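You operate a simulated robot arm through the tools that you are given. There is no shell and no other tool.

You run a simulated robot arm. Do the job below in one go: nothing can be reset, and whatever is moved stays where it is left.

TASK
Clamp the blue-banded boot in the green vise and fit the blue-banded reducer and the green end cap.
Fine: the reducer goes in the boot, the cap in the reducer. The other end caps and fittings stay.

Only the result counts: the job must be done as asked and must still hold three seconds after the hand-in. Knocking over, shifting, dropping, spilling or breaking anything else fails it. Lids that push on must go on centred and level and be pressed home; caps that screw on are set level and turned clockwise until they are tight.

THE ROBOT
A 7-joint arm with a two-finger parallel gripper, fixed in place. Base frame: the origin is on the floor under the middle of its stand, x ahead of it, y to its left, z up. Units: mm, rad, N and s.
It reaches about 1247 mm from its shoulder. Its first joint turns from -2.304 to 2.304 rad. Payload 3.91 kg.
The tool frame sits at the grasp point between the pads (the TCP): z along the fingers, y along the line on which they close. The tips reach 30 mm beyond it. Largest opening 110 mm; finger width 20, thickness 10; the body of the gripper, 48 by 112 mm, starts 55 mm behind the TCP.
Orientation is that of the tool frame in the base frame, as a unit quaternion [x, y, z, w]. With the fingers straight down and closing along the base's y, the tool's x points along the base's -x, its y along +y and its z along -z.

THE INTERFACE
- The arm moves only by the tool send_rows. Its argument "series" is a list of rows, each an object of numbers (a shift or turn left out is 0, a gripper value left out holds the last): "tx", "ty", "tz": the shift along the tool's x, y, z in mm; "wx", "wy", "wz": the turn, a rotation vector about the tool's x, y, z in rad; "fingers": the closure, from 0 (fully open) to 1 (shut). In form: [{"tx": .., "ty": .., "tz": .., "wx": .., "wy": .., "wz": .., "fingers": ..}, ...]. A call has 1 to 20 rows; each row shifts and turns the commanded pose from where the row before left it, along the tool's axes as they then stand. Each row takes 0.2 s and may step no farther than 50 mm and 0.15 rad from the row before; otherwise, or with a gripper value out of range, the whole call is refused. A pose out of reach is approached as far as the arm can. The call stops where the force on the tool passes 40 N (or 10 N more than at its start, if that is more) or the arm is blocked; 0.2 s more then pass. Each finger travels about 108 mm/s and halts on what it meets, pressing with about 40 N; the grip force reading is that of the motor and also rises with nothing between the fingers. The clock runs only during rows and for 0.2 s after the last one: add rows that do not move to give the fingers time. It gives the time, the measured TCP pose, the force on the tool (base axes), the opening and the grip force at its end, in the units of the frame above (readings bear some noise), with the torque about the TCP (base axes, N m) and any sound that the robot's microphone picked up.
- Cameras (640 x 400 px; columns grow to the right, rows downward): "scene" is fixed at [399.6, -499.6, 1649.9]; the picture's right is [0.89, 0.46, 0.00], its down [0.26, -0.49, -0.83] and it looks along [-0.38, 0.74, -0.56] (base axes); focal length 373 px, centre (320, 200). "wrist" rides on the gripper at [72, 17, -103] in the tool frame; the picture's right is [-0.23, 0.97, 0.00], its down [-0.76, -0.18, -0.62] and it looks along [-0.61, -0.14, 0.78] (tool axes); focal length 222 px, centre (320, 200). There is no depth. A picture from a camera that has moved, and an enlarged one, comes with that camera's place and axes in the base frame and with its lens.
- snapshot(camera): a new picture of that camera. It takes no simulated time.
- zoom(camera, box): a new picture of the part [left, top, right, bottom] of that camera's present view, enlarged. It takes no simulated time.
- job_done(): hands the job in; it is judged then, once.

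Nothing tells you positions but the pictures and the camera data. Unless the task says otherwise, let go and move clear before handing in.

The tools are called after "Call:" by a JSON object that holds its "op" and its "data". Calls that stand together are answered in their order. send_rows: Moves the arm, as the interface text tells. Its arguments: {"type":"object","properties":{"series":{"type":"array"}},"required":["series"]} The other tools are called the same way: snapshot (camera) takes a picture; zoom (camera, box) takes an enlarged picture of a part of a camera's view; job_done () hands the job in.

At the start:

```text
t: 0.0
tool_pos: [168.6, 490.7, 1299.9]
tool_rot: [0.0, 1.0, -0.001, 0.0]
wrist_force: [0.5, 0.0, -0.3]
torque: [-0.04, -0.02, -0.01]
width: 110.1
grasp_force: 0.0
```

scene: 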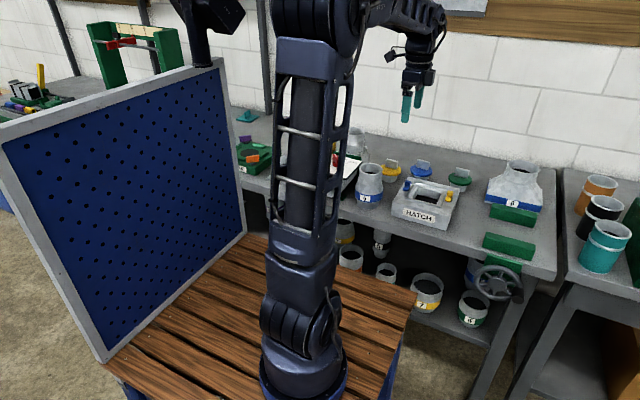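
wrist: 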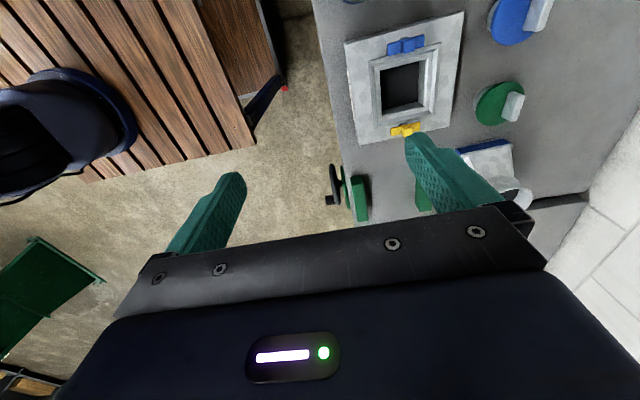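

I see a bench with a green vise at its right end, a white boot with a blue band (label 8) on the bench behind it, several end caps (yellow, blue, green), and a blue-banded reducer on the left. I'll take enlarged views to pin down the positions.

Call:
{"op": "zoom", "data": {"camera": "scene", "box": [440, 140, 600, 240]}}

Call:
{"op": "zoom", "data": {"camera": "scene", "box": [320, 130, 480, 230]}}

Call:
{"op": "zoom", "data": {"camera": "scene", "box": [220, 90, 380, 190]}}

Call:
{"op": "zoom", "data": {"camera": "scene", "box": [330, 210, 530, 335]}}

Call:
{"op": "zoom", "data": {"camera": "wrist", "box": [320, 0, 640, 200]}}

Call:
{"op": "zoom", "data": {"camera": "scene", "box": [540, 150, 640, 290]}}

```text
4.00 times, centred on (520, 190) of scene
camera zoom: at [399.6, -499.6, 1649.9], right [0.89, 0.46, 0.0], down [0.26, -0.49, -0.83], along [-0.38, 0.74, -0.56], focal length 1491 px, centre (-480, 240)
```

zoom: 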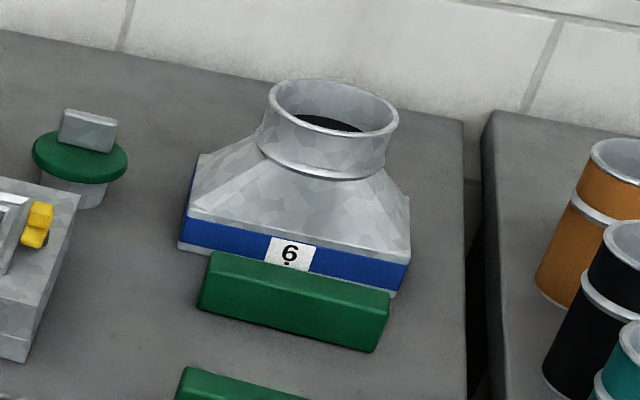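

```text
4.00 times, centred on (400, 180) of scene
camera zoom: at [399.6, -499.6, 1649.9], right [0.89, 0.46, 0.0], down [0.26, -0.49, -0.83], along [-0.38, 0.74, -0.56], focal length 1491 px, centre (0, 280)
```

zoom: 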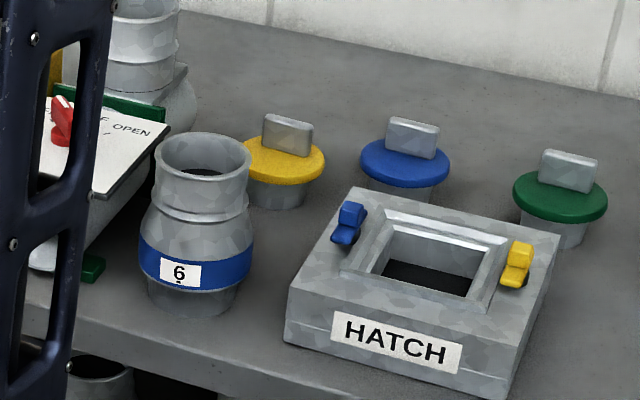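

```text
4.00 times, centred on (300, 140) of scene
camera zoom: at [399.6, -499.6, 1649.9], right [0.89, 0.46, 0.0], down [0.26, -0.49, -0.83], along [-0.38, 0.74, -0.56], focal length 1491 px, centre (400, 440)
```

zoom: 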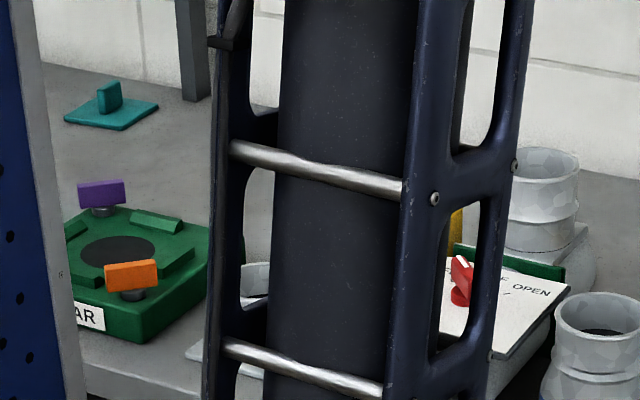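

```text
3.20 times, centred on (430, 272) of scene
camera zoom: at [399.6, -499.6, 1649.9], right [0.89, 0.46, 0.0], down [0.26, -0.49, -0.83], along [-0.38, 0.74, -0.56], focal length 1193 px, centre (-32, -32)
```

zoom: 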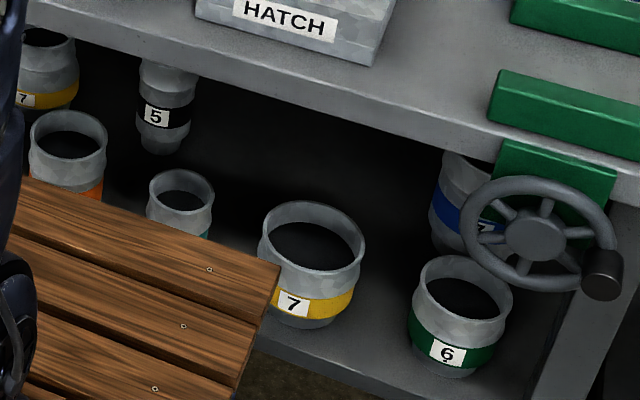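

```text
2.00 times, centred on (480, 100) of wrist
camera zoom: at [96.3, 508.6, 1403.9], right [0.23, 0.97, 0.0], down [0.76, -0.18, 0.62], along [0.61, -0.14, -0.78], focal length 444 px, centre (0, 400)
```

zoom: 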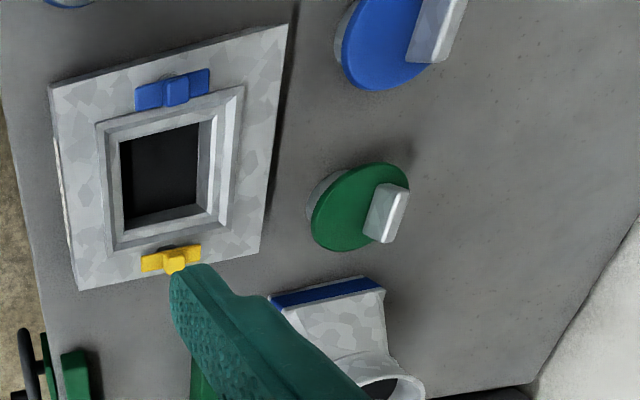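

```text
2.86 times, centred on (590, 220) of scene
camera zoom: at [399.6, -499.6, 1649.9], right [0.89, 0.46, 0.0], down [0.26, -0.49, -0.83], along [-0.38, 0.74, -0.56], focal length 1065 px, centre (-451, 143)
```

zoom: 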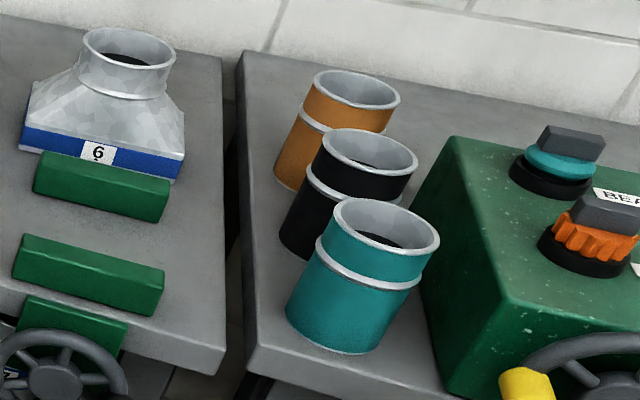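

The bench lies along +y, with the green cap near (305, 834, 930), the boot near (502, 870) and the vise jaws near x≈505, y≈490–670. I'll move the wrist camera in for a closer look and better position estimates.

Call:
{"op": "send_rows", "data": {"series": [{"tx": -19.2, "ty": 33.6, "tz": 17.4}, {"tx": -19.2, "ty": 33.6, "tz": 17.4}, {"tx": -19.2, "ty": 33.6, "tz": 17.4}, {"tx": -19.2, "ty": 33.6, "tz": 17.4}, {"tx": -19.2, "ty": 33.6, "tz": 17.4}, {"tx": -19.2, "ty": 33.6, "tz": 17.4}, {"tx": -19.2, "ty": 33.6, "tz": 17.4}, {}]}}

Call:
{"op": "snapshot", "data": {"camera": "wrist"}}

Call:
{"op": "snapshot", "data": {"camera": "scene"}}

```text
t: 1.8
tool_pos: [302.4, 728.2, 1180.2]
tool_rot: [0.0, 1.0, 0.0, 0.001]
wrist_force: [0.1, 0.8, -0.1]
torque: [-0.04, 0.02, -0.02]
width: 110.2
grasp_force: 0.0
```

```text
taken
camera wrist: at [229.6, 745.6, 1283.1], right [0.23, 0.97, 0.0], down [0.76, -0.18, 0.62], along [0.61, -0.14, -0.78], focal length 222 px, centre (320, 200)
```

wrist: 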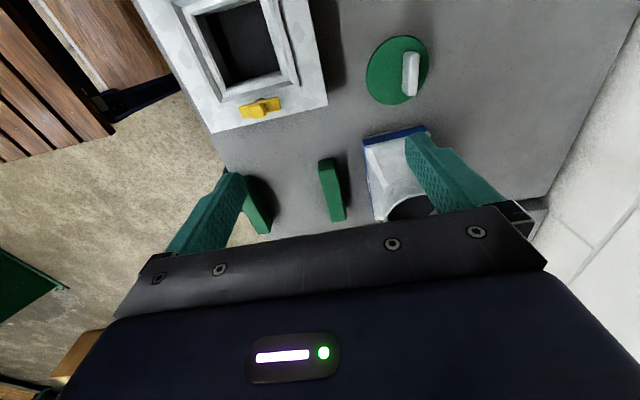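

```text
taken
```

scene: 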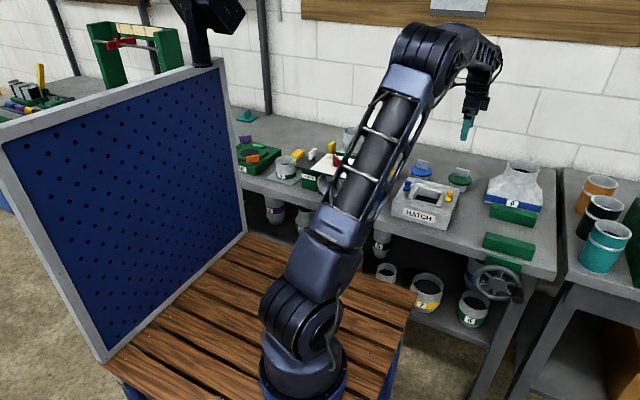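

The gripper hides the lower half of the wrist picture, so I'll shift ahead in x so the vise and boot fall in its upper half.

Call:
{"op": "send_rows", "data": {"series": [{"tx": -40, "ty": -4}, {"tx": -40, "ty": -4}, {"tx": -40, "ty": -4}, {"tx": -40, "ty": -4}, {"tx": -20, "ty": -4}, {}]}}

Call:
{"op": "snapshot", "data": {"camera": "wrist"}}

Call:
{"op": "zoom", "data": {"camera": "wrist", "box": [120, 0, 520, 250]}}

Call:
{"op": "zoom", "data": {"camera": "scene", "box": [440, 140, 600, 240]}}

Call:
{"op": "zoom", "data": {"camera": "scene", "box": [440, 220, 560, 310]}}

```text
t: 3.2
tool_pos: [482.9, 708.7, 1178.2]
tool_rot: [0.0, 1.0, 0.0, -0.001]
wrist_force: [0.7, 1.7, 0.4]
torque: [0.0, -0.07, 0.01]
width: 110.2
grasp_force: 0.1
```

```text
taken
camera wrist: at [410.2, 726.0, 1281.7], right [0.23, 0.97, 0.0], down [0.76, -0.18, 0.62], along [0.61, -0.14, -0.78], focal length 222 px, centre (320, 200)
```

wrist: 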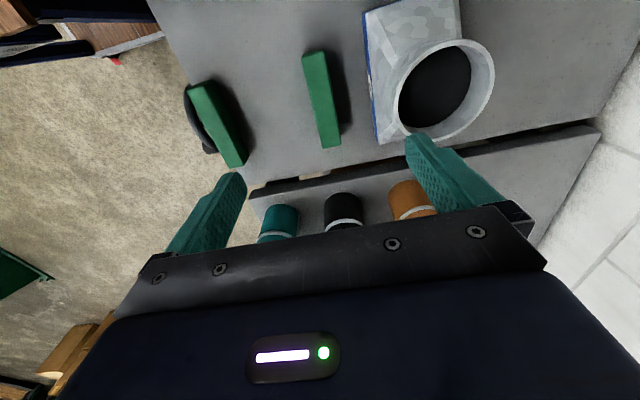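

```text
1.60 times, centred on (320, 125) of wrist
camera zoom: at [410.2, 726.0, 1281.7], right [0.23, 0.97, 0.0], down [0.76, -0.18, 0.62], along [0.61, -0.14, -0.78], focal length 355 px, centre (320, 320)
```

zoom: 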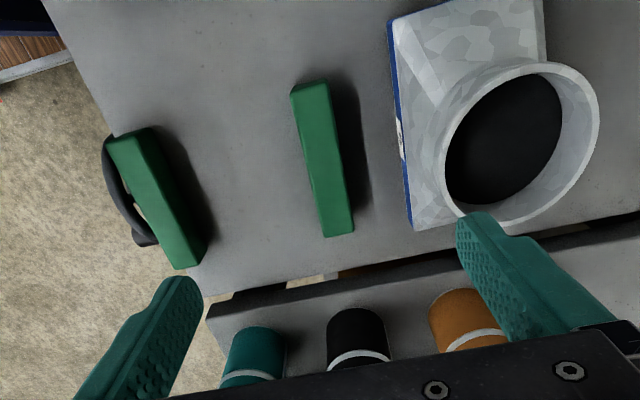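

```text
4.00 times, centred on (520, 190) of scene
camera zoom: at [399.6, -499.6, 1649.9], right [0.89, 0.46, 0.0], down [0.26, -0.49, -0.83], along [-0.38, 0.74, -0.56], focal length 1491 px, centre (-480, 240)
```

zoom: 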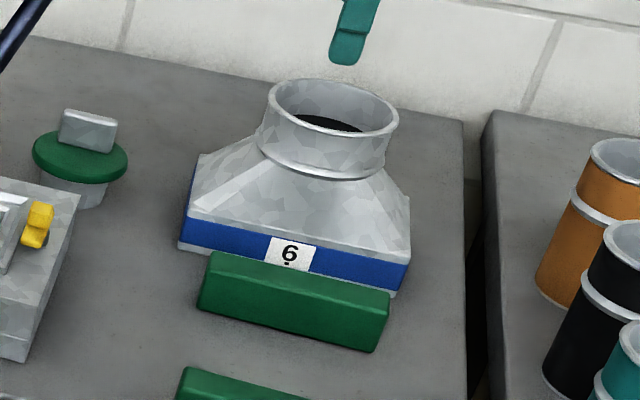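

```text
4.44 times, centred on (500, 265) of scene
camera zoom: at [399.6, -499.6, 1649.9], right [0.89, 0.46, 0.0], down [0.26, -0.49, -0.83], along [-0.38, 0.74, -0.56], focal length 1656 px, centre (-480, -89)
```

zoom: 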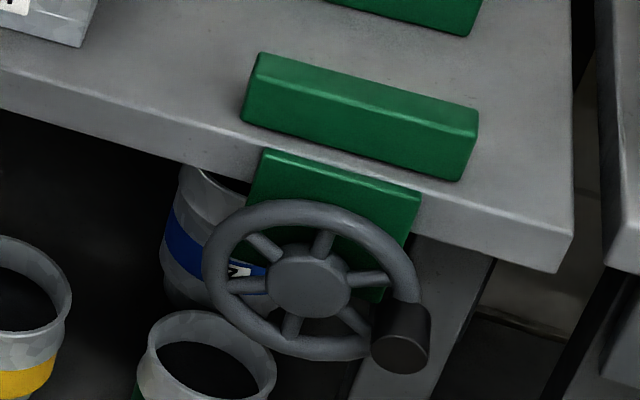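

I can see the boot collar is wide and its rectangular base is banded blue, and that the vise wheel has a crank knob at its lower right. I'll take enlarged views to measure them.

Call:
{"op": "zoom", "data": {"camera": "wrist", "box": [340, 0, 532, 120]}}

Call:
{"op": "zoom", "data": {"camera": "wrist", "box": [170, 30, 362, 180]}}

Call:
{"op": "zoom", "data": {"camera": "scene", "box": [476, 150, 556, 200]}}

Call:
{"op": "zoom", "data": {"camera": "scene", "box": [476, 190, 556, 270]}}

Call:
{"op": "zoom", "data": {"camera": "scene", "box": [240, 120, 400, 230]}}

```text
3.33 times, centred on (436, 60) of wrist
camera zoom: at [410.2, 726.0, 1281.7], right [0.23, 0.97, 0.0], down [0.76, -0.18, 0.62], along [0.61, -0.14, -0.78], focal length 740 px, centre (-67, 667)
```

zoom: 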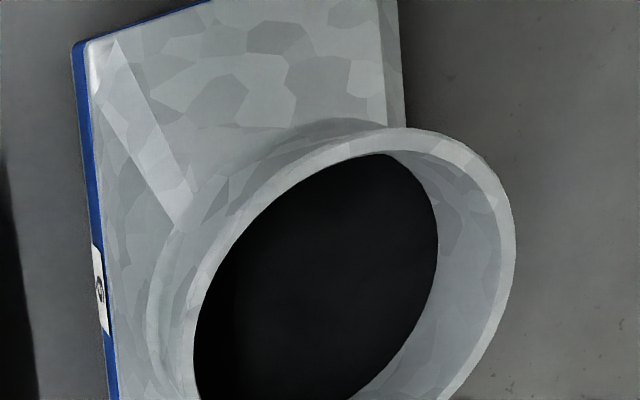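

```text
2.67 times, centred on (266, 105) of wrist
camera zoom: at [410.2, 726.0, 1281.7], right [0.23, 0.97, 0.0], down [0.76, -0.18, 0.62], along [0.61, -0.14, -0.78], focal length 592 px, centre (464, 453)
```

zoom: 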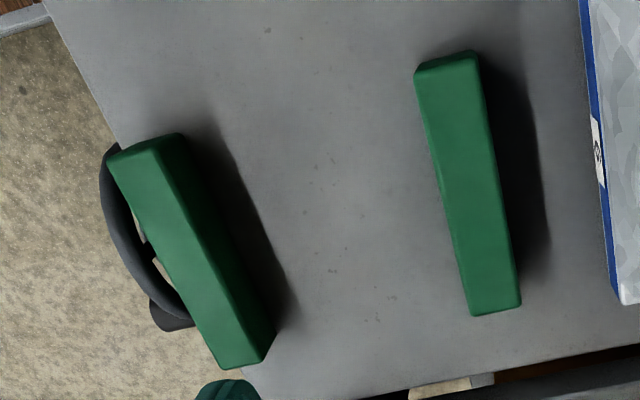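

```text
8.00 times, centred on (516, 175) of scene
camera zoom: at [399.6, -499.6, 1649.9], right [0.89, 0.46, 0.0], down [0.26, -0.49, -0.83], along [-0.38, 0.74, -0.56], focal length 2982 px, centre (-1248, 400)
```

zoom: 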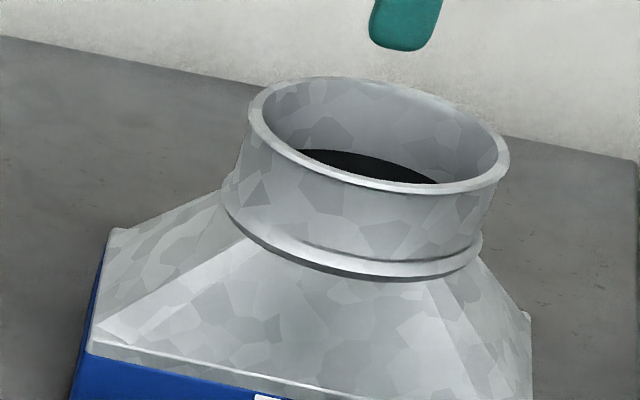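

```text
5.00 times, centred on (516, 230) of scene
camera zoom: at [399.6, -499.6, 1649.9], right [0.89, 0.46, 0.0], down [0.26, -0.49, -0.83], along [-0.38, 0.74, -0.56], focal length 1864 px, centre (-660, 50)
```

zoom: 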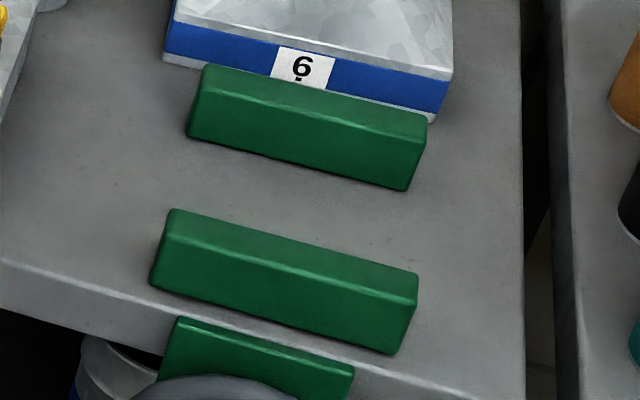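

```text
3.64 times, centred on (320, 175) of scene
camera zoom: at [399.6, -499.6, 1649.9], right [0.89, 0.46, 0.0], down [0.26, -0.49, -0.83], along [-0.38, 0.74, -0.56], focal length 1355 px, centre (320, 291)
```

zoom: 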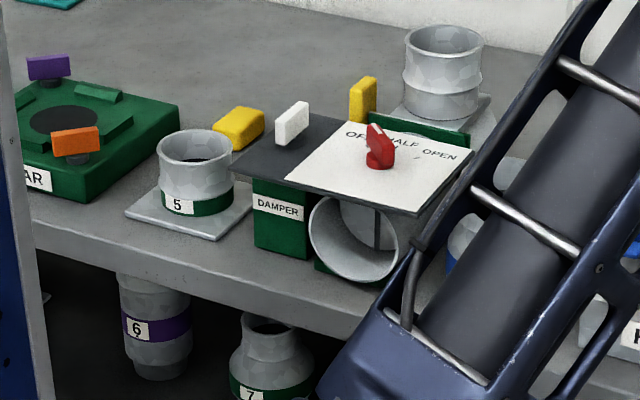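

The collar's rim centre is about (497, 841, 1024), roughly 113 mm outside and 104 mm inside. The base is about 120 mm deep against a vise gap of about 150 mm. Next I'll look closely at the blue-banded reducer near (40, 560).

Call:
{"op": "send_rows", "data": {"series": [{"tx": 44.6, "ty": -15.1}, {"tx": 44.6, "ty": -15.1}, {"tx": 44.6, "ty": -15.1}, {"tx": 44.6, "ty": -15.1}, {"tx": 44.6, "ty": -15.1}, {"tx": 44.6, "ty": -15.1}, {"tx": 44.6, "ty": -15.1}, {"tx": 44.6, "ty": -15.1}, {"tx": 44.6, "ty": -15.1}, {"tx": 44.6, "ty": -15.1}, {}]}}

Call:
{"op": "snapshot", "data": {"camera": "wrist"}}

Call:
{"op": "snapshot", "data": {"camera": "scene"}}

```text
t: 5.6
tool_pos: [38.9, 556.2, 1179.3]
tool_rot: [0.0, 1.0, 0.0, 0.0]
wrist_force: [0.5, 0.1, -0.1]
torque: [-0.04, 0.01, -0.02]
width: 109.8
grasp_force: 0.1
```

```text
taken
camera wrist: at [-33.8, 574.2, 1283.7], right [0.23, 0.97, 0.0], down [0.76, -0.18, 0.62], along [0.61, -0.14, -0.78], focal length 222 px, centre (320, 200)
```

wrist: 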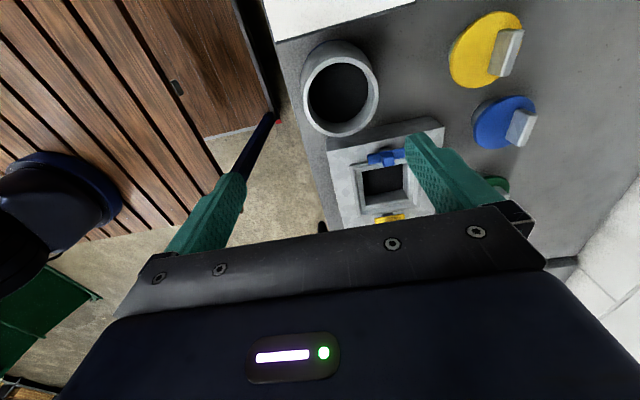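

```text
taken
```

scene: 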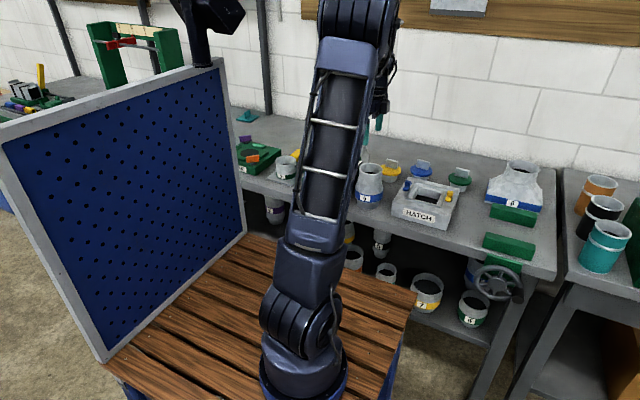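

Call:
{"op": "zoom", "data": {"camera": "wrist", "box": [280, 20, 408, 148]}}

Call:
{"op": "zoom", "data": {"camera": "scene", "box": [334, 145, 414, 215]}}

Call:
{"op": "zoom", "data": {"camera": "wrist", "box": [420, 0, 580, 200]}}

Call:
{"op": "zoom", "data": {"camera": "scene", "box": [420, 240, 540, 340]}}

```text
3.12 times, centred on (344, 84) of wrist
camera zoom: at [-33.8, 574.2, 1283.7], right [0.23, 0.97, 0.0], down [0.76, -0.18, 0.62], along [0.61, -0.14, -0.78], focal length 694 px, centre (245, 562)
```

zoom: 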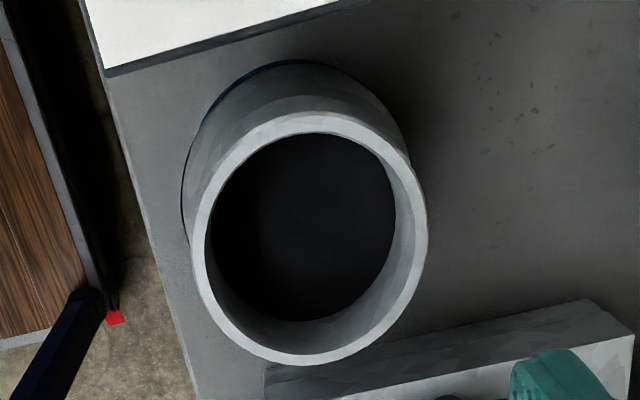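

```text
5.71 times, centred on (374, 180) of scene
camera zoom: at [399.6, -499.6, 1649.9], right [0.89, 0.46, 0.0], down [0.26, -0.49, -0.83], along [-0.38, 0.74, -0.56], focal length 2130 px, centre (11, 314)
```

zoom: 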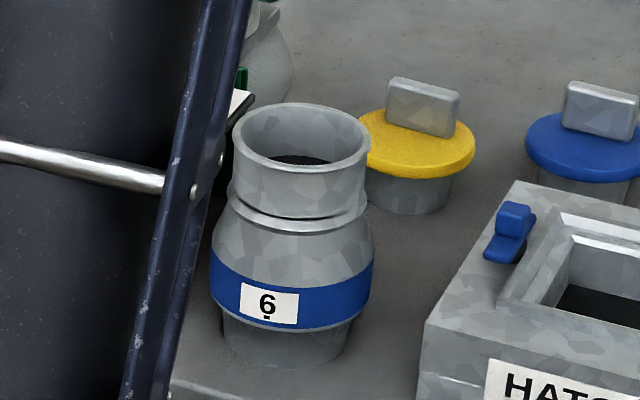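

```text
2.00 times, centred on (500, 100) of wrist
camera zoom: at [-33.8, 574.2, 1283.7], right [0.23, 0.97, 0.0], down [0.76, -0.18, 0.62], along [0.61, -0.14, -0.78], focal length 444 px, centre (-40, 400)
```

zoom: 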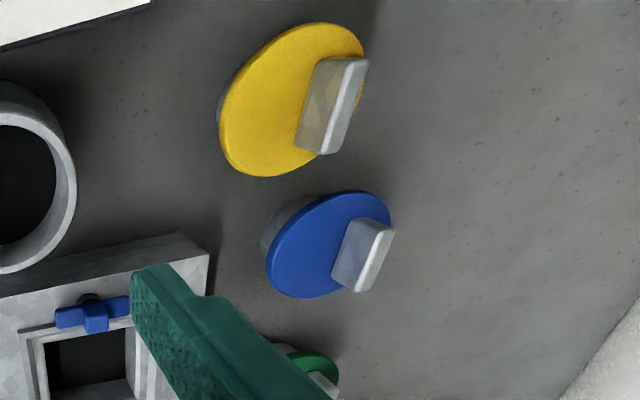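

```text
4.00 times, centred on (480, 290) of scene
camera zoom: at [399.6, -499.6, 1649.9], right [0.89, 0.46, 0.0], down [0.26, -0.49, -0.83], along [-0.38, 0.74, -0.56], focal length 1491 px, centre (-320, -160)
```

zoom: 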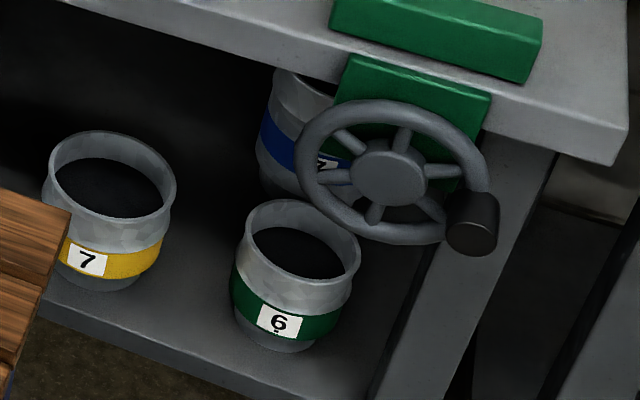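

The blue-banded reducer labelled 6 stands at about (35, 581), with its top rim at z≈1018 and about 84 mm outside. I'll enlarge the views of its lower end and of the boot collar to check how they fit together.

Call:
{"op": "zoom", "data": {"camera": "scene", "box": [352, 155, 392, 215]}}

Call:
{"op": "zoom", "data": {"camera": "scene", "box": [500, 155, 548, 185]}}

Call:
{"op": "zoom", "data": {"camera": "scene", "box": [440, 160, 480, 200]}}

Call:
{"op": "zoom", "data": {"camera": "scene", "box": [455, 245, 535, 315]}}

Call:
{"op": "zoom", "data": {"camera": "scene", "box": [250, 180, 410, 300]}}

```text
6.67 times, centred on (372, 185) of scene
camera zoom: at [399.6, -499.6, 1649.9], right [0.89, 0.46, 0.0], down [0.26, -0.49, -0.83], along [-0.38, 0.74, -0.56], focal length 2485 px, centre (-27, 300)
```

zoom: 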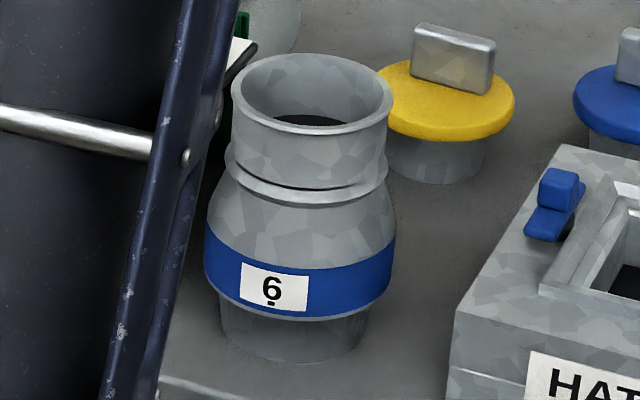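

```text
13.33 times, centred on (524, 170) of scene
camera zoom: at [399.6, -499.6, 1649.9], right [0.89, 0.46, 0.0], down [0.26, -0.49, -0.83], along [-0.38, 0.74, -0.56], focal length 4970 px, centre (-2400, 600)
```

zoom: 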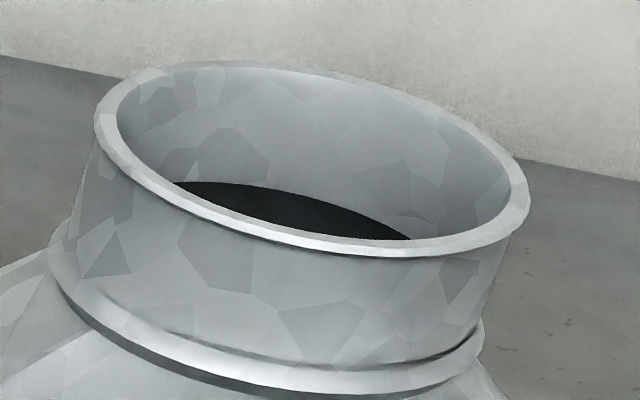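

```text
10.00 times, centred on (460, 180) of scene
camera zoom: at [399.6, -499.6, 1649.9], right [0.89, 0.46, 0.0], down [0.26, -0.49, -0.83], along [-0.38, 0.74, -0.56], focal length 3727 px, centre (-1080, 400)
```

zoom: 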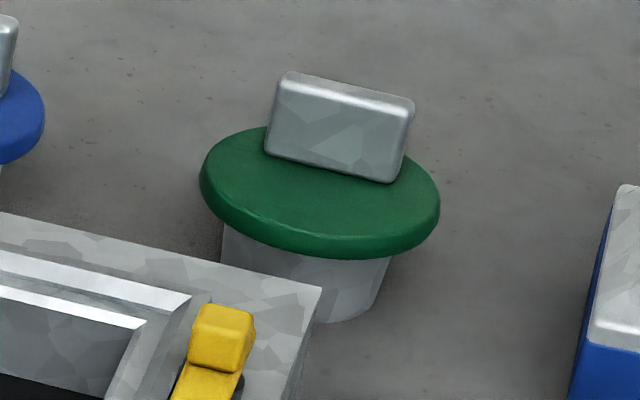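

```text
5.71 times, centred on (495, 280) of scene
camera zoom: at [399.6, -499.6, 1649.9], right [0.89, 0.46, 0.0], down [0.26, -0.49, -0.83], along [-0.38, 0.74, -0.56], focal length 2130 px, centre (-680, -257)
```

zoom: 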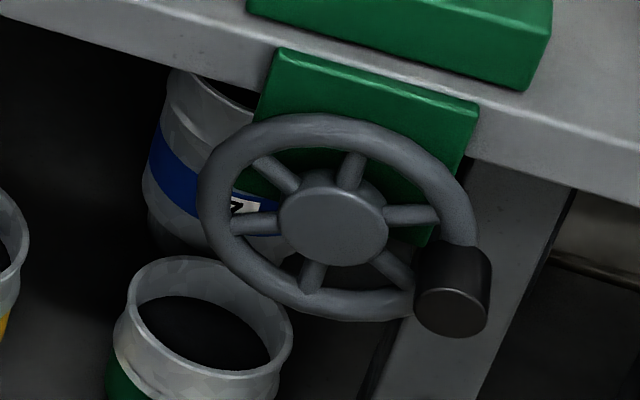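

```text
3.33 times, centred on (330, 240) of scene
camera zoom: at [399.6, -499.6, 1649.9], right [0.89, 0.46, 0.0], down [0.26, -0.49, -0.83], along [-0.38, 0.74, -0.56], focal length 1242 px, centre (287, 67)
```

zoom: 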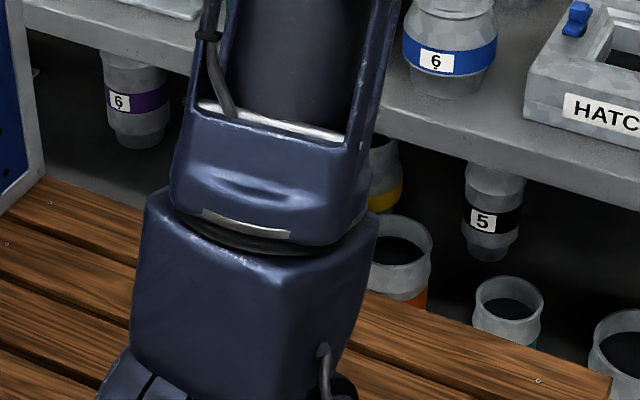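

The reducer's lower end looks about 81 mm across and its banded body about 103 mm, close to the boot's collar bore. I'll check that again when I pick it up. First I'll go over the boot and look straight into its collar.

Call:
{"op": "send_rows", "data": {"series": [{"tx": -38.4, "ty": 23.9}, {"tx": -38.4, "ty": 23.9}, {"tx": -38.4, "ty": 23.9}, {"tx": -38.4, "ty": 23.9}, {"tx": -38.4, "ty": 23.9}, {"tx": -38.4, "ty": 23.9}, {"tx": -38.4, "ty": 23.9}, {"tx": -38.4, "ty": 23.9}, {"tx": -38.4, "ty": 23.9}, {"tx": -38.4, "ty": 23.9}, {"tx": -38.4, "ty": 23.9}, {"tx": -38.4, "ty": 23.9}, {}]}}

Call:
{"op": "snapshot", "data": {"camera": "wrist"}}

Call:
{"op": "zoom", "data": {"camera": "wrist", "box": [240, 0, 432, 120]}}

Call:
{"op": "snapshot", "data": {"camera": "scene"}}

```text
t: 8.4
tool_pos: [496.2, 844.2, 1175.0]
tool_rot: [-0.001, 1.0, -0.001, 0.0]
wrist_force: [0.4, 0.3, -0.1]
torque: [-0.01, -0.02, 0.02]
width: 110.1
grasp_force: 0.0
```

```text
taken
camera wrist: at [423.8, 861.7, 1278.5], right [0.23, 0.97, 0.0], down [0.76, -0.18, 0.62], along [0.61, -0.14, -0.78], focal length 222 px, centre (320, 200)
```

wrist: 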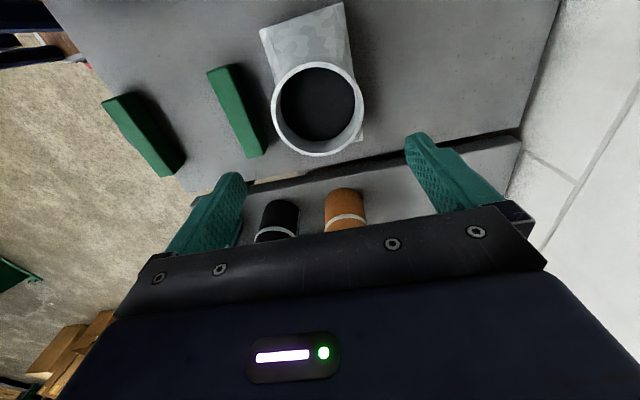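

```text
3.33 times, centred on (336, 60) of wrist
camera zoom: at [423.8, 861.7, 1278.5], right [0.23, 0.97, 0.0], down [0.76, -0.18, 0.62], along [0.61, -0.14, -0.78], focal length 740 px, centre (267, 667)
```

zoom: 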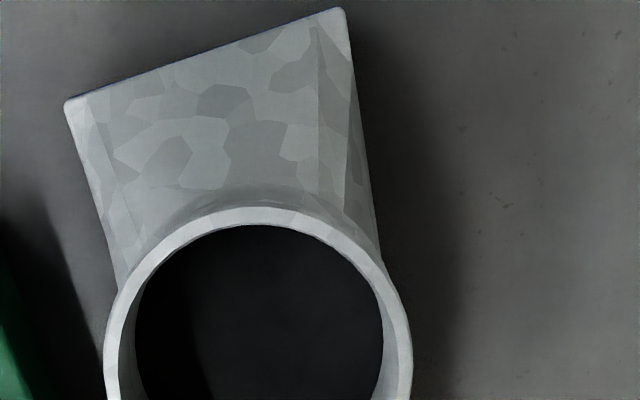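

```text
taken
```

scene: 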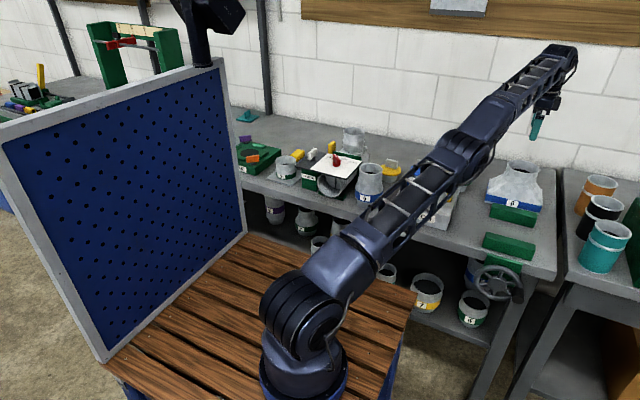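

The collar centre works out to about (496, 842) with the rim at z≈1024. Correcting for off-axis stretch, it is about 103 mm outside and 93 mm inside, so an outside grip just fits. I'll descend to just above the rim and check the alignment.

Call:
{"op": "send_rows", "data": {"series": [{"tz": 30}, {"tz": 30}, {"tz": 30}, {}]}}

Call:
{"op": "snapshot", "data": {"camera": "wrist"}}

Call:
{"op": "zoom", "data": {"camera": "scene", "box": [476, 120, 572, 200]}}

Call:
{"op": "send_rows", "data": {"series": [{}]}}

Call:
{"op": "send_rows", "data": {"series": [{}]}}

```text
t: 9.4
tool_pos: [505.7, 864.3, 1090.7]
tool_rot: [0.001, 1.0, -0.001, 0.0]
wrist_force: [0.1, -0.7, 0.4]
torque: [0.0, 0.01, -0.02]
width: 109.8
grasp_force: 0.0
out of reach, approached as far as the arm can: row 1, 2, 3
```

```text
taken
camera wrist: at [433.2, 881.4, 1194.4], right [0.23, 0.97, 0.0], down [0.76, -0.18, 0.62], along [0.61, -0.14, -0.78], focal length 222 px, centre (320, 200)
```

wrist: 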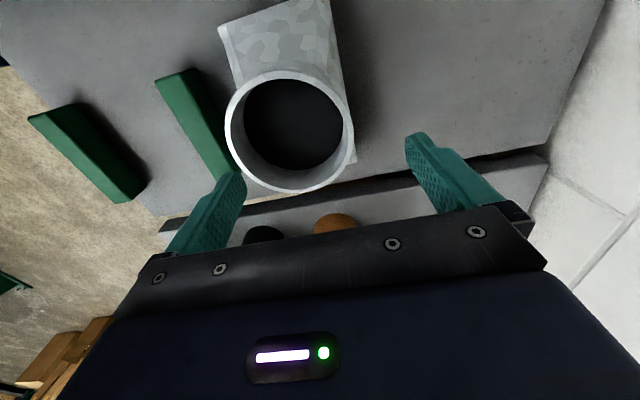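

```text
5.00 times, centred on (524, 160) of scene
camera zoom: at [399.6, -499.6, 1649.9], right [0.89, 0.46, 0.0], down [0.26, -0.49, -0.83], along [-0.38, 0.74, -0.56], focal length 1864 px, centre (-700, 400)
```

zoom: 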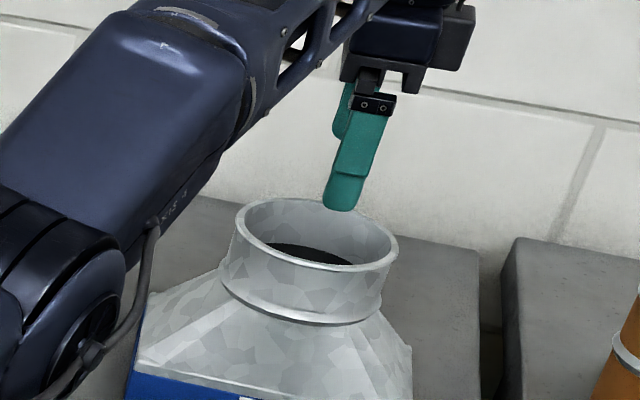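

```text
t: 9.8
tool_pos: [505.2, 863.8, 1090.9]
tool_rot: [0.001, 1.0, 0.0, 0.0]
wrist_force: [0.4, -0.1, 0.6]
torque: [-0.02, 0.0, 0.01]
width: 109.9
grasp_force: 0.0
```

```text
t: 10.2
tool_pos: [505.8, 862.6, 1092.1]
tool_rot: [-0.001, 1.0, -0.001, 0.0]
wrist_force: [-0.8, -0.1, 0.0]
torque: [0.01, -0.01, -0.01]
width: 110.3
grasp_force: 0.0
```

The arm reported this pose as out of reach, and the forearm seems to be hanging low. I'll check the whole arm's posture in the scene view before moving on.

Call:
{"op": "snapshot", "data": {"camera": "scene"}}

Call:
{"op": "zoom", "data": {"camera": "scene", "box": [240, 100, 580, 400]}}

```text
taken
```

scene: 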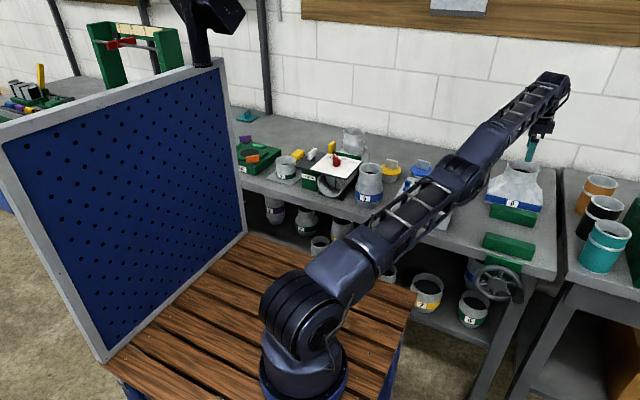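

```text
1.33 times, centred on (410, 250) of scene
camera zoom: at [399.6, -499.6, 1649.9], right [0.89, 0.46, 0.0], down [0.26, -0.49, -0.83], along [-0.38, 0.74, -0.56], focal length 497 px, centre (200, 133)
```

zoom: 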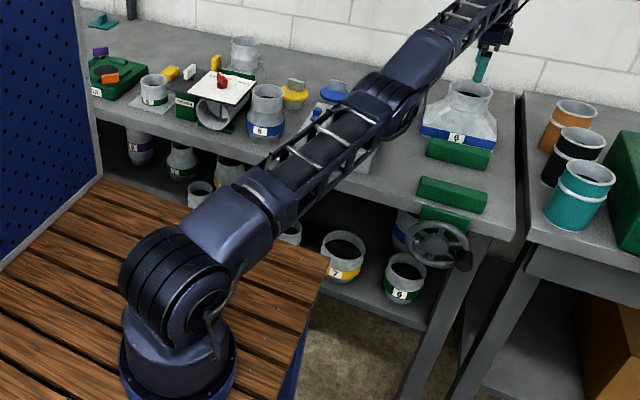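

The arm is almost straight and seems to have hit an elbow limit. I'll back up and pull in toward the base so the elbow bends properly, then come at the boot again from there.

Call:
{"op": "send_rows", "data": {"series": [{"tz": -30}, {"tz": -30}, {"tz": -40}, {}]}}

Call:
{"op": "send_rows", "data": {"series": [{"tx": 15, "ty": -25}, {"tx": 15, "ty": -25}, {"tx": 15, "ty": -25}, {"tx": 15, "ty": -25}, {}]}}

Call:
{"op": "snapshot", "data": {"camera": "scene"}}

```text
t: 11.2
tool_pos: [497.2, 838.9, 1186.2]
tool_rot: [0.0, 1.0, 0.0, 0.0]
wrist_force: [0.2, -0.7, 1.2]
torque: [0.04, 0.0, 0.0]
width: 109.9
grasp_force: 0.0
out of reach, approached as far as the arm can: row 1, 2, 3
```

```text
t: 12.4
tool_pos: [473.9, 831.2, 1222.6]
tool_rot: [0.0, 1.0, 0.0, -0.001]
wrist_force: [-0.3, 0.7, 0.0]
torque: [0.01, -0.01, -0.02]
width: 110.0
grasp_force: 0.0
out of reach, approached as far as the arm can: row 1, 2, 3, 4
```

```text
taken
```

scene: 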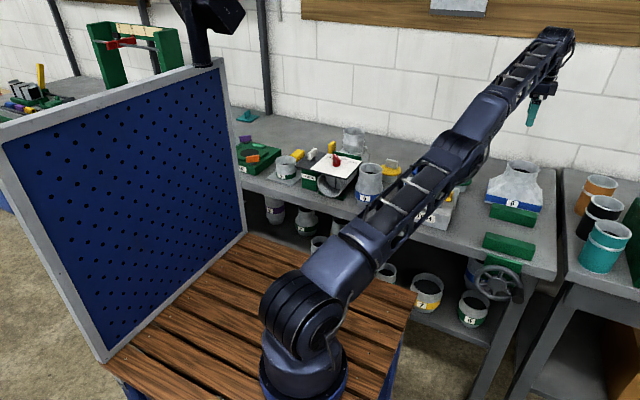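

The arm is still stuck at full stretch. I'll push the target outward past full extension and then pull it back in, to get the elbow to flip to its upper side.

Call:
{"op": "send_rows", "data": {"series": [{"tx": -16, "ty": 32, "tz": -22}, {"tx": -16, "ty": 32, "tz": -22}, {"tx": -16, "ty": 32, "tz": -22}, {"tx": -16, "ty": 32, "tz": -22}, {"tx": -16, "ty": 32, "tz": -22}, {}]}}

Call:
{"op": "send_rows", "data": {"series": [{"tx": 10, "ty": -40, "tz": -20}, {"tx": 10, "ty": -40, "tz": -20}, {"tx": 10, "ty": -40, "tz": -20}, {"tx": 10, "ty": -40, "tz": -20}, {"tx": 10, "ty": -40, "tz": -20}, {}]}}

Call:
{"op": "snapshot", "data": {"camera": "scene"}}

```text
t: 13.8
tool_pos: [482.6, 824.1, 1238.1]
tool_rot: [-0.001, 1.0, -0.001, 0.001]
wrist_force: [0.3, 0.3, 0.6]
torque: [0.03, -0.02, 0.0]
width: 109.9
grasp_force: 0.1
out of reach, approached as far as the arm can: row 1, 2, 3, 4, 5
```

```text
t: 15.2
tool_pos: [455.1, 705.8, 1361.7]
tool_rot: [0.001, 1.0, 0.0, 0.0]
wrist_force: [-0.9, 0.3, -0.8]
torque: [-0.03, -0.02, -0.01]
width: 110.0
grasp_force: 0.1
out of reach, approached as far as the arm can: row 1, 2, 3
```

```text
taken
```

scene: 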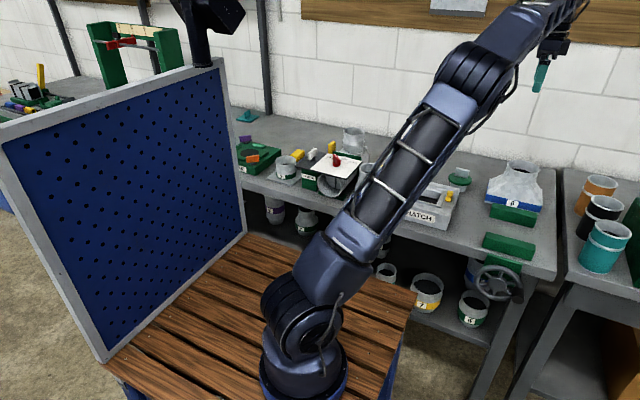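

Call:
{"op": "send_rows", "data": {"series": [{}, {}, {}]}}

Call:
{"op": "snapshot", "data": {"camera": "scene"}}

```text
t: 16.0
tool_pos: [455.2, 706.9, 1361.0]
tool_rot: [0.0, 1.0, 0.0, 0.0]
wrist_force: [-0.8, 0.3, 0.3]
torque: [0.02, 0.0, 0.01]
width: 109.9
grasp_force: 0.0
```

```text
taken
```

scene: 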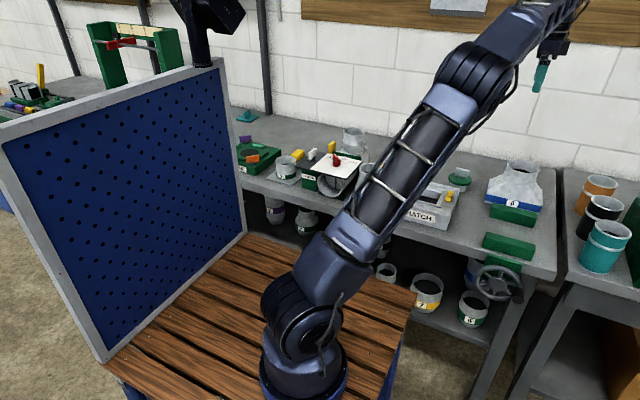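

The elbow is now bent upward as I wanted. I'll drop down closer to the base first, then move out to the boot at low height so the arm keeps its bend.

Call:
{"op": "send_rows", "data": {"series": [{"tx": 2.5, "ty": -5, "tz": 43}, {"tx": 2.5, "ty": -5, "tz": 43}, {"tx": 2.5, "ty": -5, "tz": 43}, {"tx": 2.5, "ty": -5, "tz": 43}, {"tx": 2.5, "ty": -5, "tz": 43}, {"tx": 2.5, "ty": -5, "tz": 43}, {}]}}

Call:
{"op": "snapshot", "data": {"camera": "scene"}}

Call:
{"op": "snapshot", "data": {"camera": "wrist"}}

```text
t: 17.6
tool_pos: [440.7, 671.7, 1104.3]
tool_rot: [0.0, 1.0, 0.0, 0.0]
wrist_force: [0.6, -0.6, 0.2]
torque: [0.02, -0.02, 0.03]
width: 109.8
grasp_force: 0.1
```

```text
taken
```

scene: 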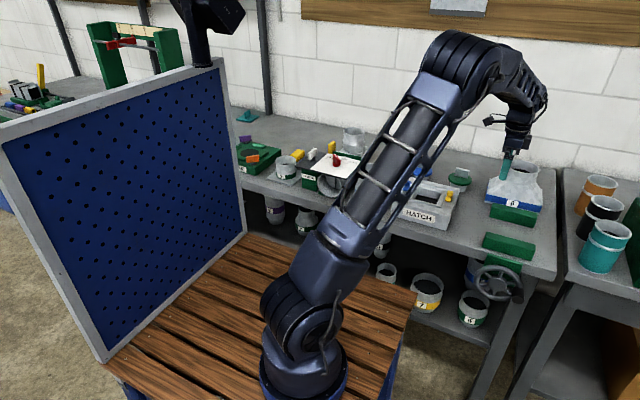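

```text
taken
camera wrist: at [368.5, 690.4, 1207.3], right [0.23, 0.97, 0.0], down [0.76, -0.18, 0.62], along [0.61, -0.14, -0.78], focal length 222 px, centre (320, 200)
```

wrist: 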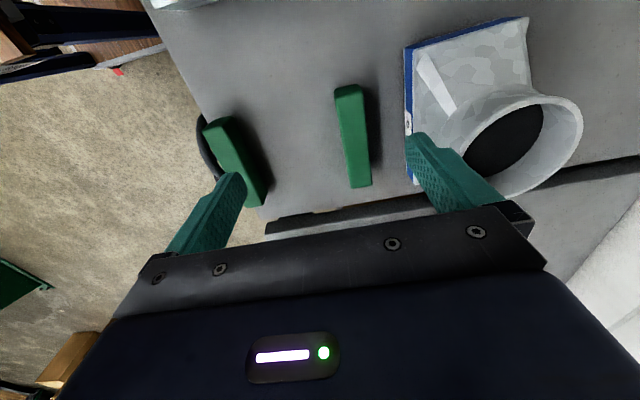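

Call:
{"op": "send_rows", "data": {"series": [{"tx": -11, "ty": 34, "tz": 4}, {"tx": -11, "ty": 34, "tz": 4}, {"tx": -11, "ty": 34, "tz": 4}, {"tx": -11, "ty": 34, "tz": 4}, {"tx": -11, "ty": 34, "tz": 4}, {}]}}

Call:
{"op": "snapshot", "data": {"camera": "wrist"}}

Call:
{"op": "zoom", "data": {"camera": "scene", "box": [476, 120, 572, 200]}}

Call:
{"op": "send_rows", "data": {"series": [{}]}}

Call:
{"op": "send_rows", "data": {"series": [{}]}}

```text
t: 19.0
tool_pos: [496.1, 844.8, 1086.8]
tool_rot: [0.0, 1.0, 0.001, 0.0]
wrist_force: [0.6, -0.2, 0.0]
torque: [0.03, 0.02, 0.01]
width: 110.0
grasp_force: 0.0
```

```text
taken
camera wrist: at [422.9, 861.2, 1190.9], right [0.23, 0.97, 0.0], down [0.76, -0.18, 0.62], along [0.61, -0.14, -0.78], focal length 222 px, centre (320, 200)
```

wrist: 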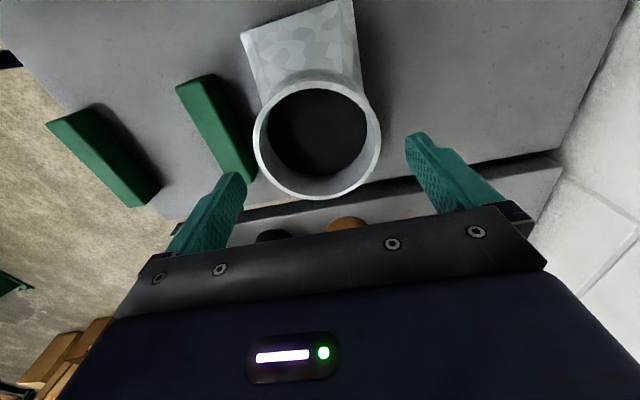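

```text
5.00 times, centred on (524, 160) of scene
camera zoom: at [399.6, -499.6, 1649.9], right [0.89, 0.46, 0.0], down [0.26, -0.49, -0.83], along [-0.38, 0.74, -0.56], focal length 1864 px, centre (-700, 400)
```

zoom: 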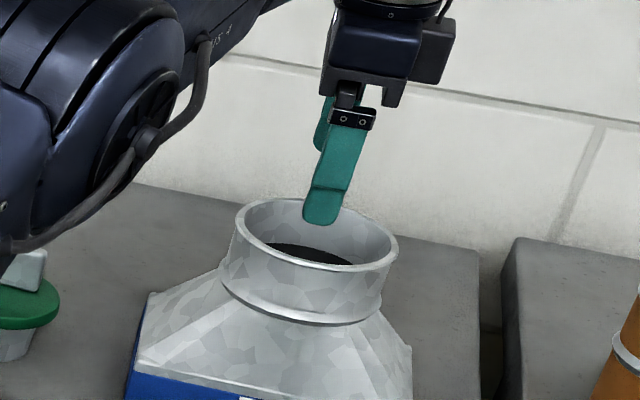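

```text
t: 19.4
tool_pos: [495.3, 843.8, 1086.8]
tool_rot: [0.0, 1.0, 0.0, 0.001]
wrist_force: [0.9, 0.2, 0.3]
torque: [0.0, 0.0, -0.01]
width: 110.0
grasp_force: 0.1
```

```text
t: 19.8
tool_pos: [495.0, 842.7, 1087.5]
tool_rot: [-0.001, 1.0, 0.0, -0.001]
wrist_force: [0.9, 0.9, 0.5]
torque: [0.01, -0.04, 0.02]
width: 109.7
grasp_force: 0.0
```

Call:
{"op": "zoom", "data": {"camera": "wrist", "box": [230, 50, 410, 220]}}

```text
2.35 times, centred on (320, 135) of wrist
camera zoom: at [422.9, 861.0, 1191.1], right [0.23, 0.97, 0.0], down [0.76, -0.18, 0.62], along [0.61, -0.14, -0.78], focal length 523 px, centre (320, 353)
```

zoom: 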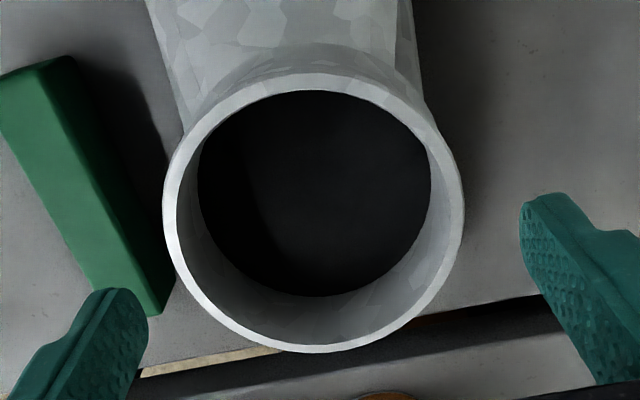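

The collar centre solves to about (502.5, 840). I'll shift about +7 mm in x and −4.7 mm in y, check again, then descend around the collar.

Call:
{"op": "send_rows", "data": {"series": [{"tx": -7, "ty": -4.7}, {"tz": 20}, {}]}}

Call:
{"op": "zoom", "data": {"camera": "wrist", "box": [190, 70, 450, 230]}}

Call:
{"op": "send_rows", "data": {"series": [{}]}}

```text
t: 20.6
tool_pos: [502.4, 840.2, 1067.4]
tool_rot: [0.0, 1.0, 0.0, 0.0]
wrist_force: [-0.9, -0.9, -1.0]
torque: [0.01, 0.01, 0.0]
width: 110.3
grasp_force: 0.0
```

```text
2.46 times, centred on (320, 150) of wrist
camera zoom: at [429.9, 858.2, 1171.7], right [0.23, 0.97, 0.0], down [0.76, -0.18, 0.62], along [0.61, -0.14, -0.78], focal length 547 px, centre (320, 323)
```

zoom: 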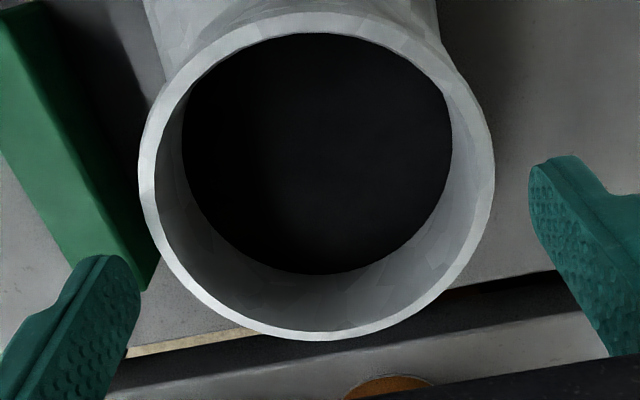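

```text
t: 21.0
tool_pos: [502.6, 841.3, 1067.1]
tool_rot: [0.0, 1.0, 0.001, 0.0]
wrist_force: [-0.8, -0.2, 0.8]
torque: [0.03, -0.01, -0.03]
width: 110.3
grasp_force: 0.1
```

The gripper is centred on the collar to within about 1 mm. I'll descend around it and close.

Call:
{"op": "send_rows", "data": {"series": [{"ty": -0.6, "tz": 12}, {"tz": 12}, {"tz": 10}, {"tz": 8}, {}]}}

Call:
{"op": "zoom", "data": {"camera": "scene", "box": [476, 120, 572, 200]}}

Call:
{"op": "snapshot", "data": {"camera": "wrist"}}

```text
t: 22.2
tool_pos: [499.8, 838.0, 1024.2]
tool_rot: [-0.001, 1.0, -0.001, 0.0]
wrist_force: [-0.2, 0.3, 0.2]
torque: [-0.02, 0.0, 0.01]
width: 109.7
grasp_force: 0.0
```

```text
5.00 times, centred on (524, 160) of scene
camera zoom: at [399.6, -499.6, 1649.9], right [0.89, 0.46, 0.0], down [0.26, -0.49, -0.83], along [-0.38, 0.74, -0.56], focal length 1864 px, centre (-700, 400)
```

zoom: 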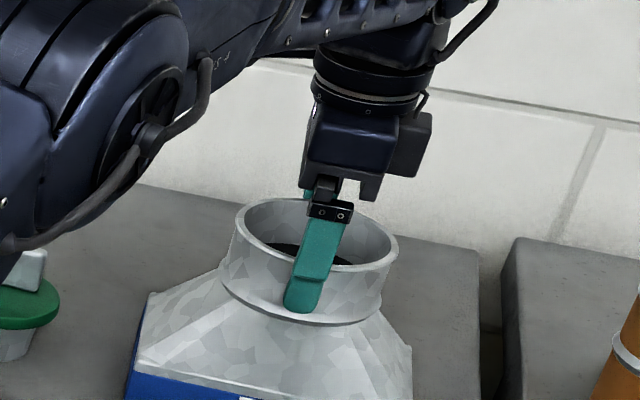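

```text
taken
camera wrist: at [428.4, 855.4, 1127.7], right [0.23, 0.97, 0.0], down [0.76, -0.18, 0.62], along [0.61, -0.14, -0.78], focal length 222 px, centre (320, 200)
```

wrist: 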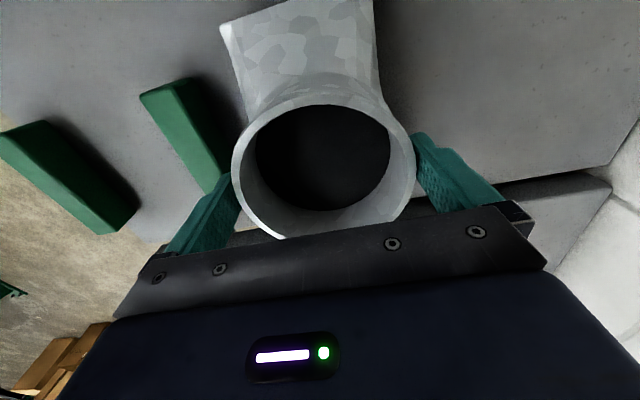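

Call:
{"op": "send_rows", "data": {"series": [{"fingers": 1}, {}, {}]}}

Call:
{"op": "snapshot", "data": {"camera": "wrist"}}

```text
t: 23.0
tool_pos: [500.9, 838.7, 1024.9]
tool_rot: [-0.001, 1.0, 0.0, 0.0]
wrist_force: [-0.1, -2.2, 0.7]
torque: [0.01, 0.1, 0.04]
width: 102.4
grasp_force: 39.7
```

```text
taken
camera wrist: at [428.4, 855.4, 1127.9], right [0.23, 0.97, 0.0], down [0.76, -0.18, 0.62], along [0.61, -0.14, -0.78], focal length 222 px, centre (320, 200)
```

wrist: 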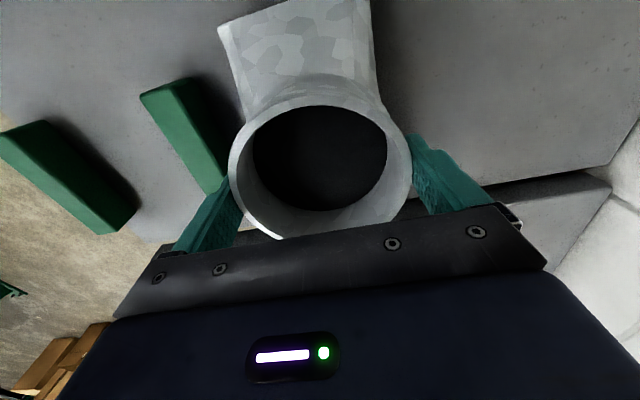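

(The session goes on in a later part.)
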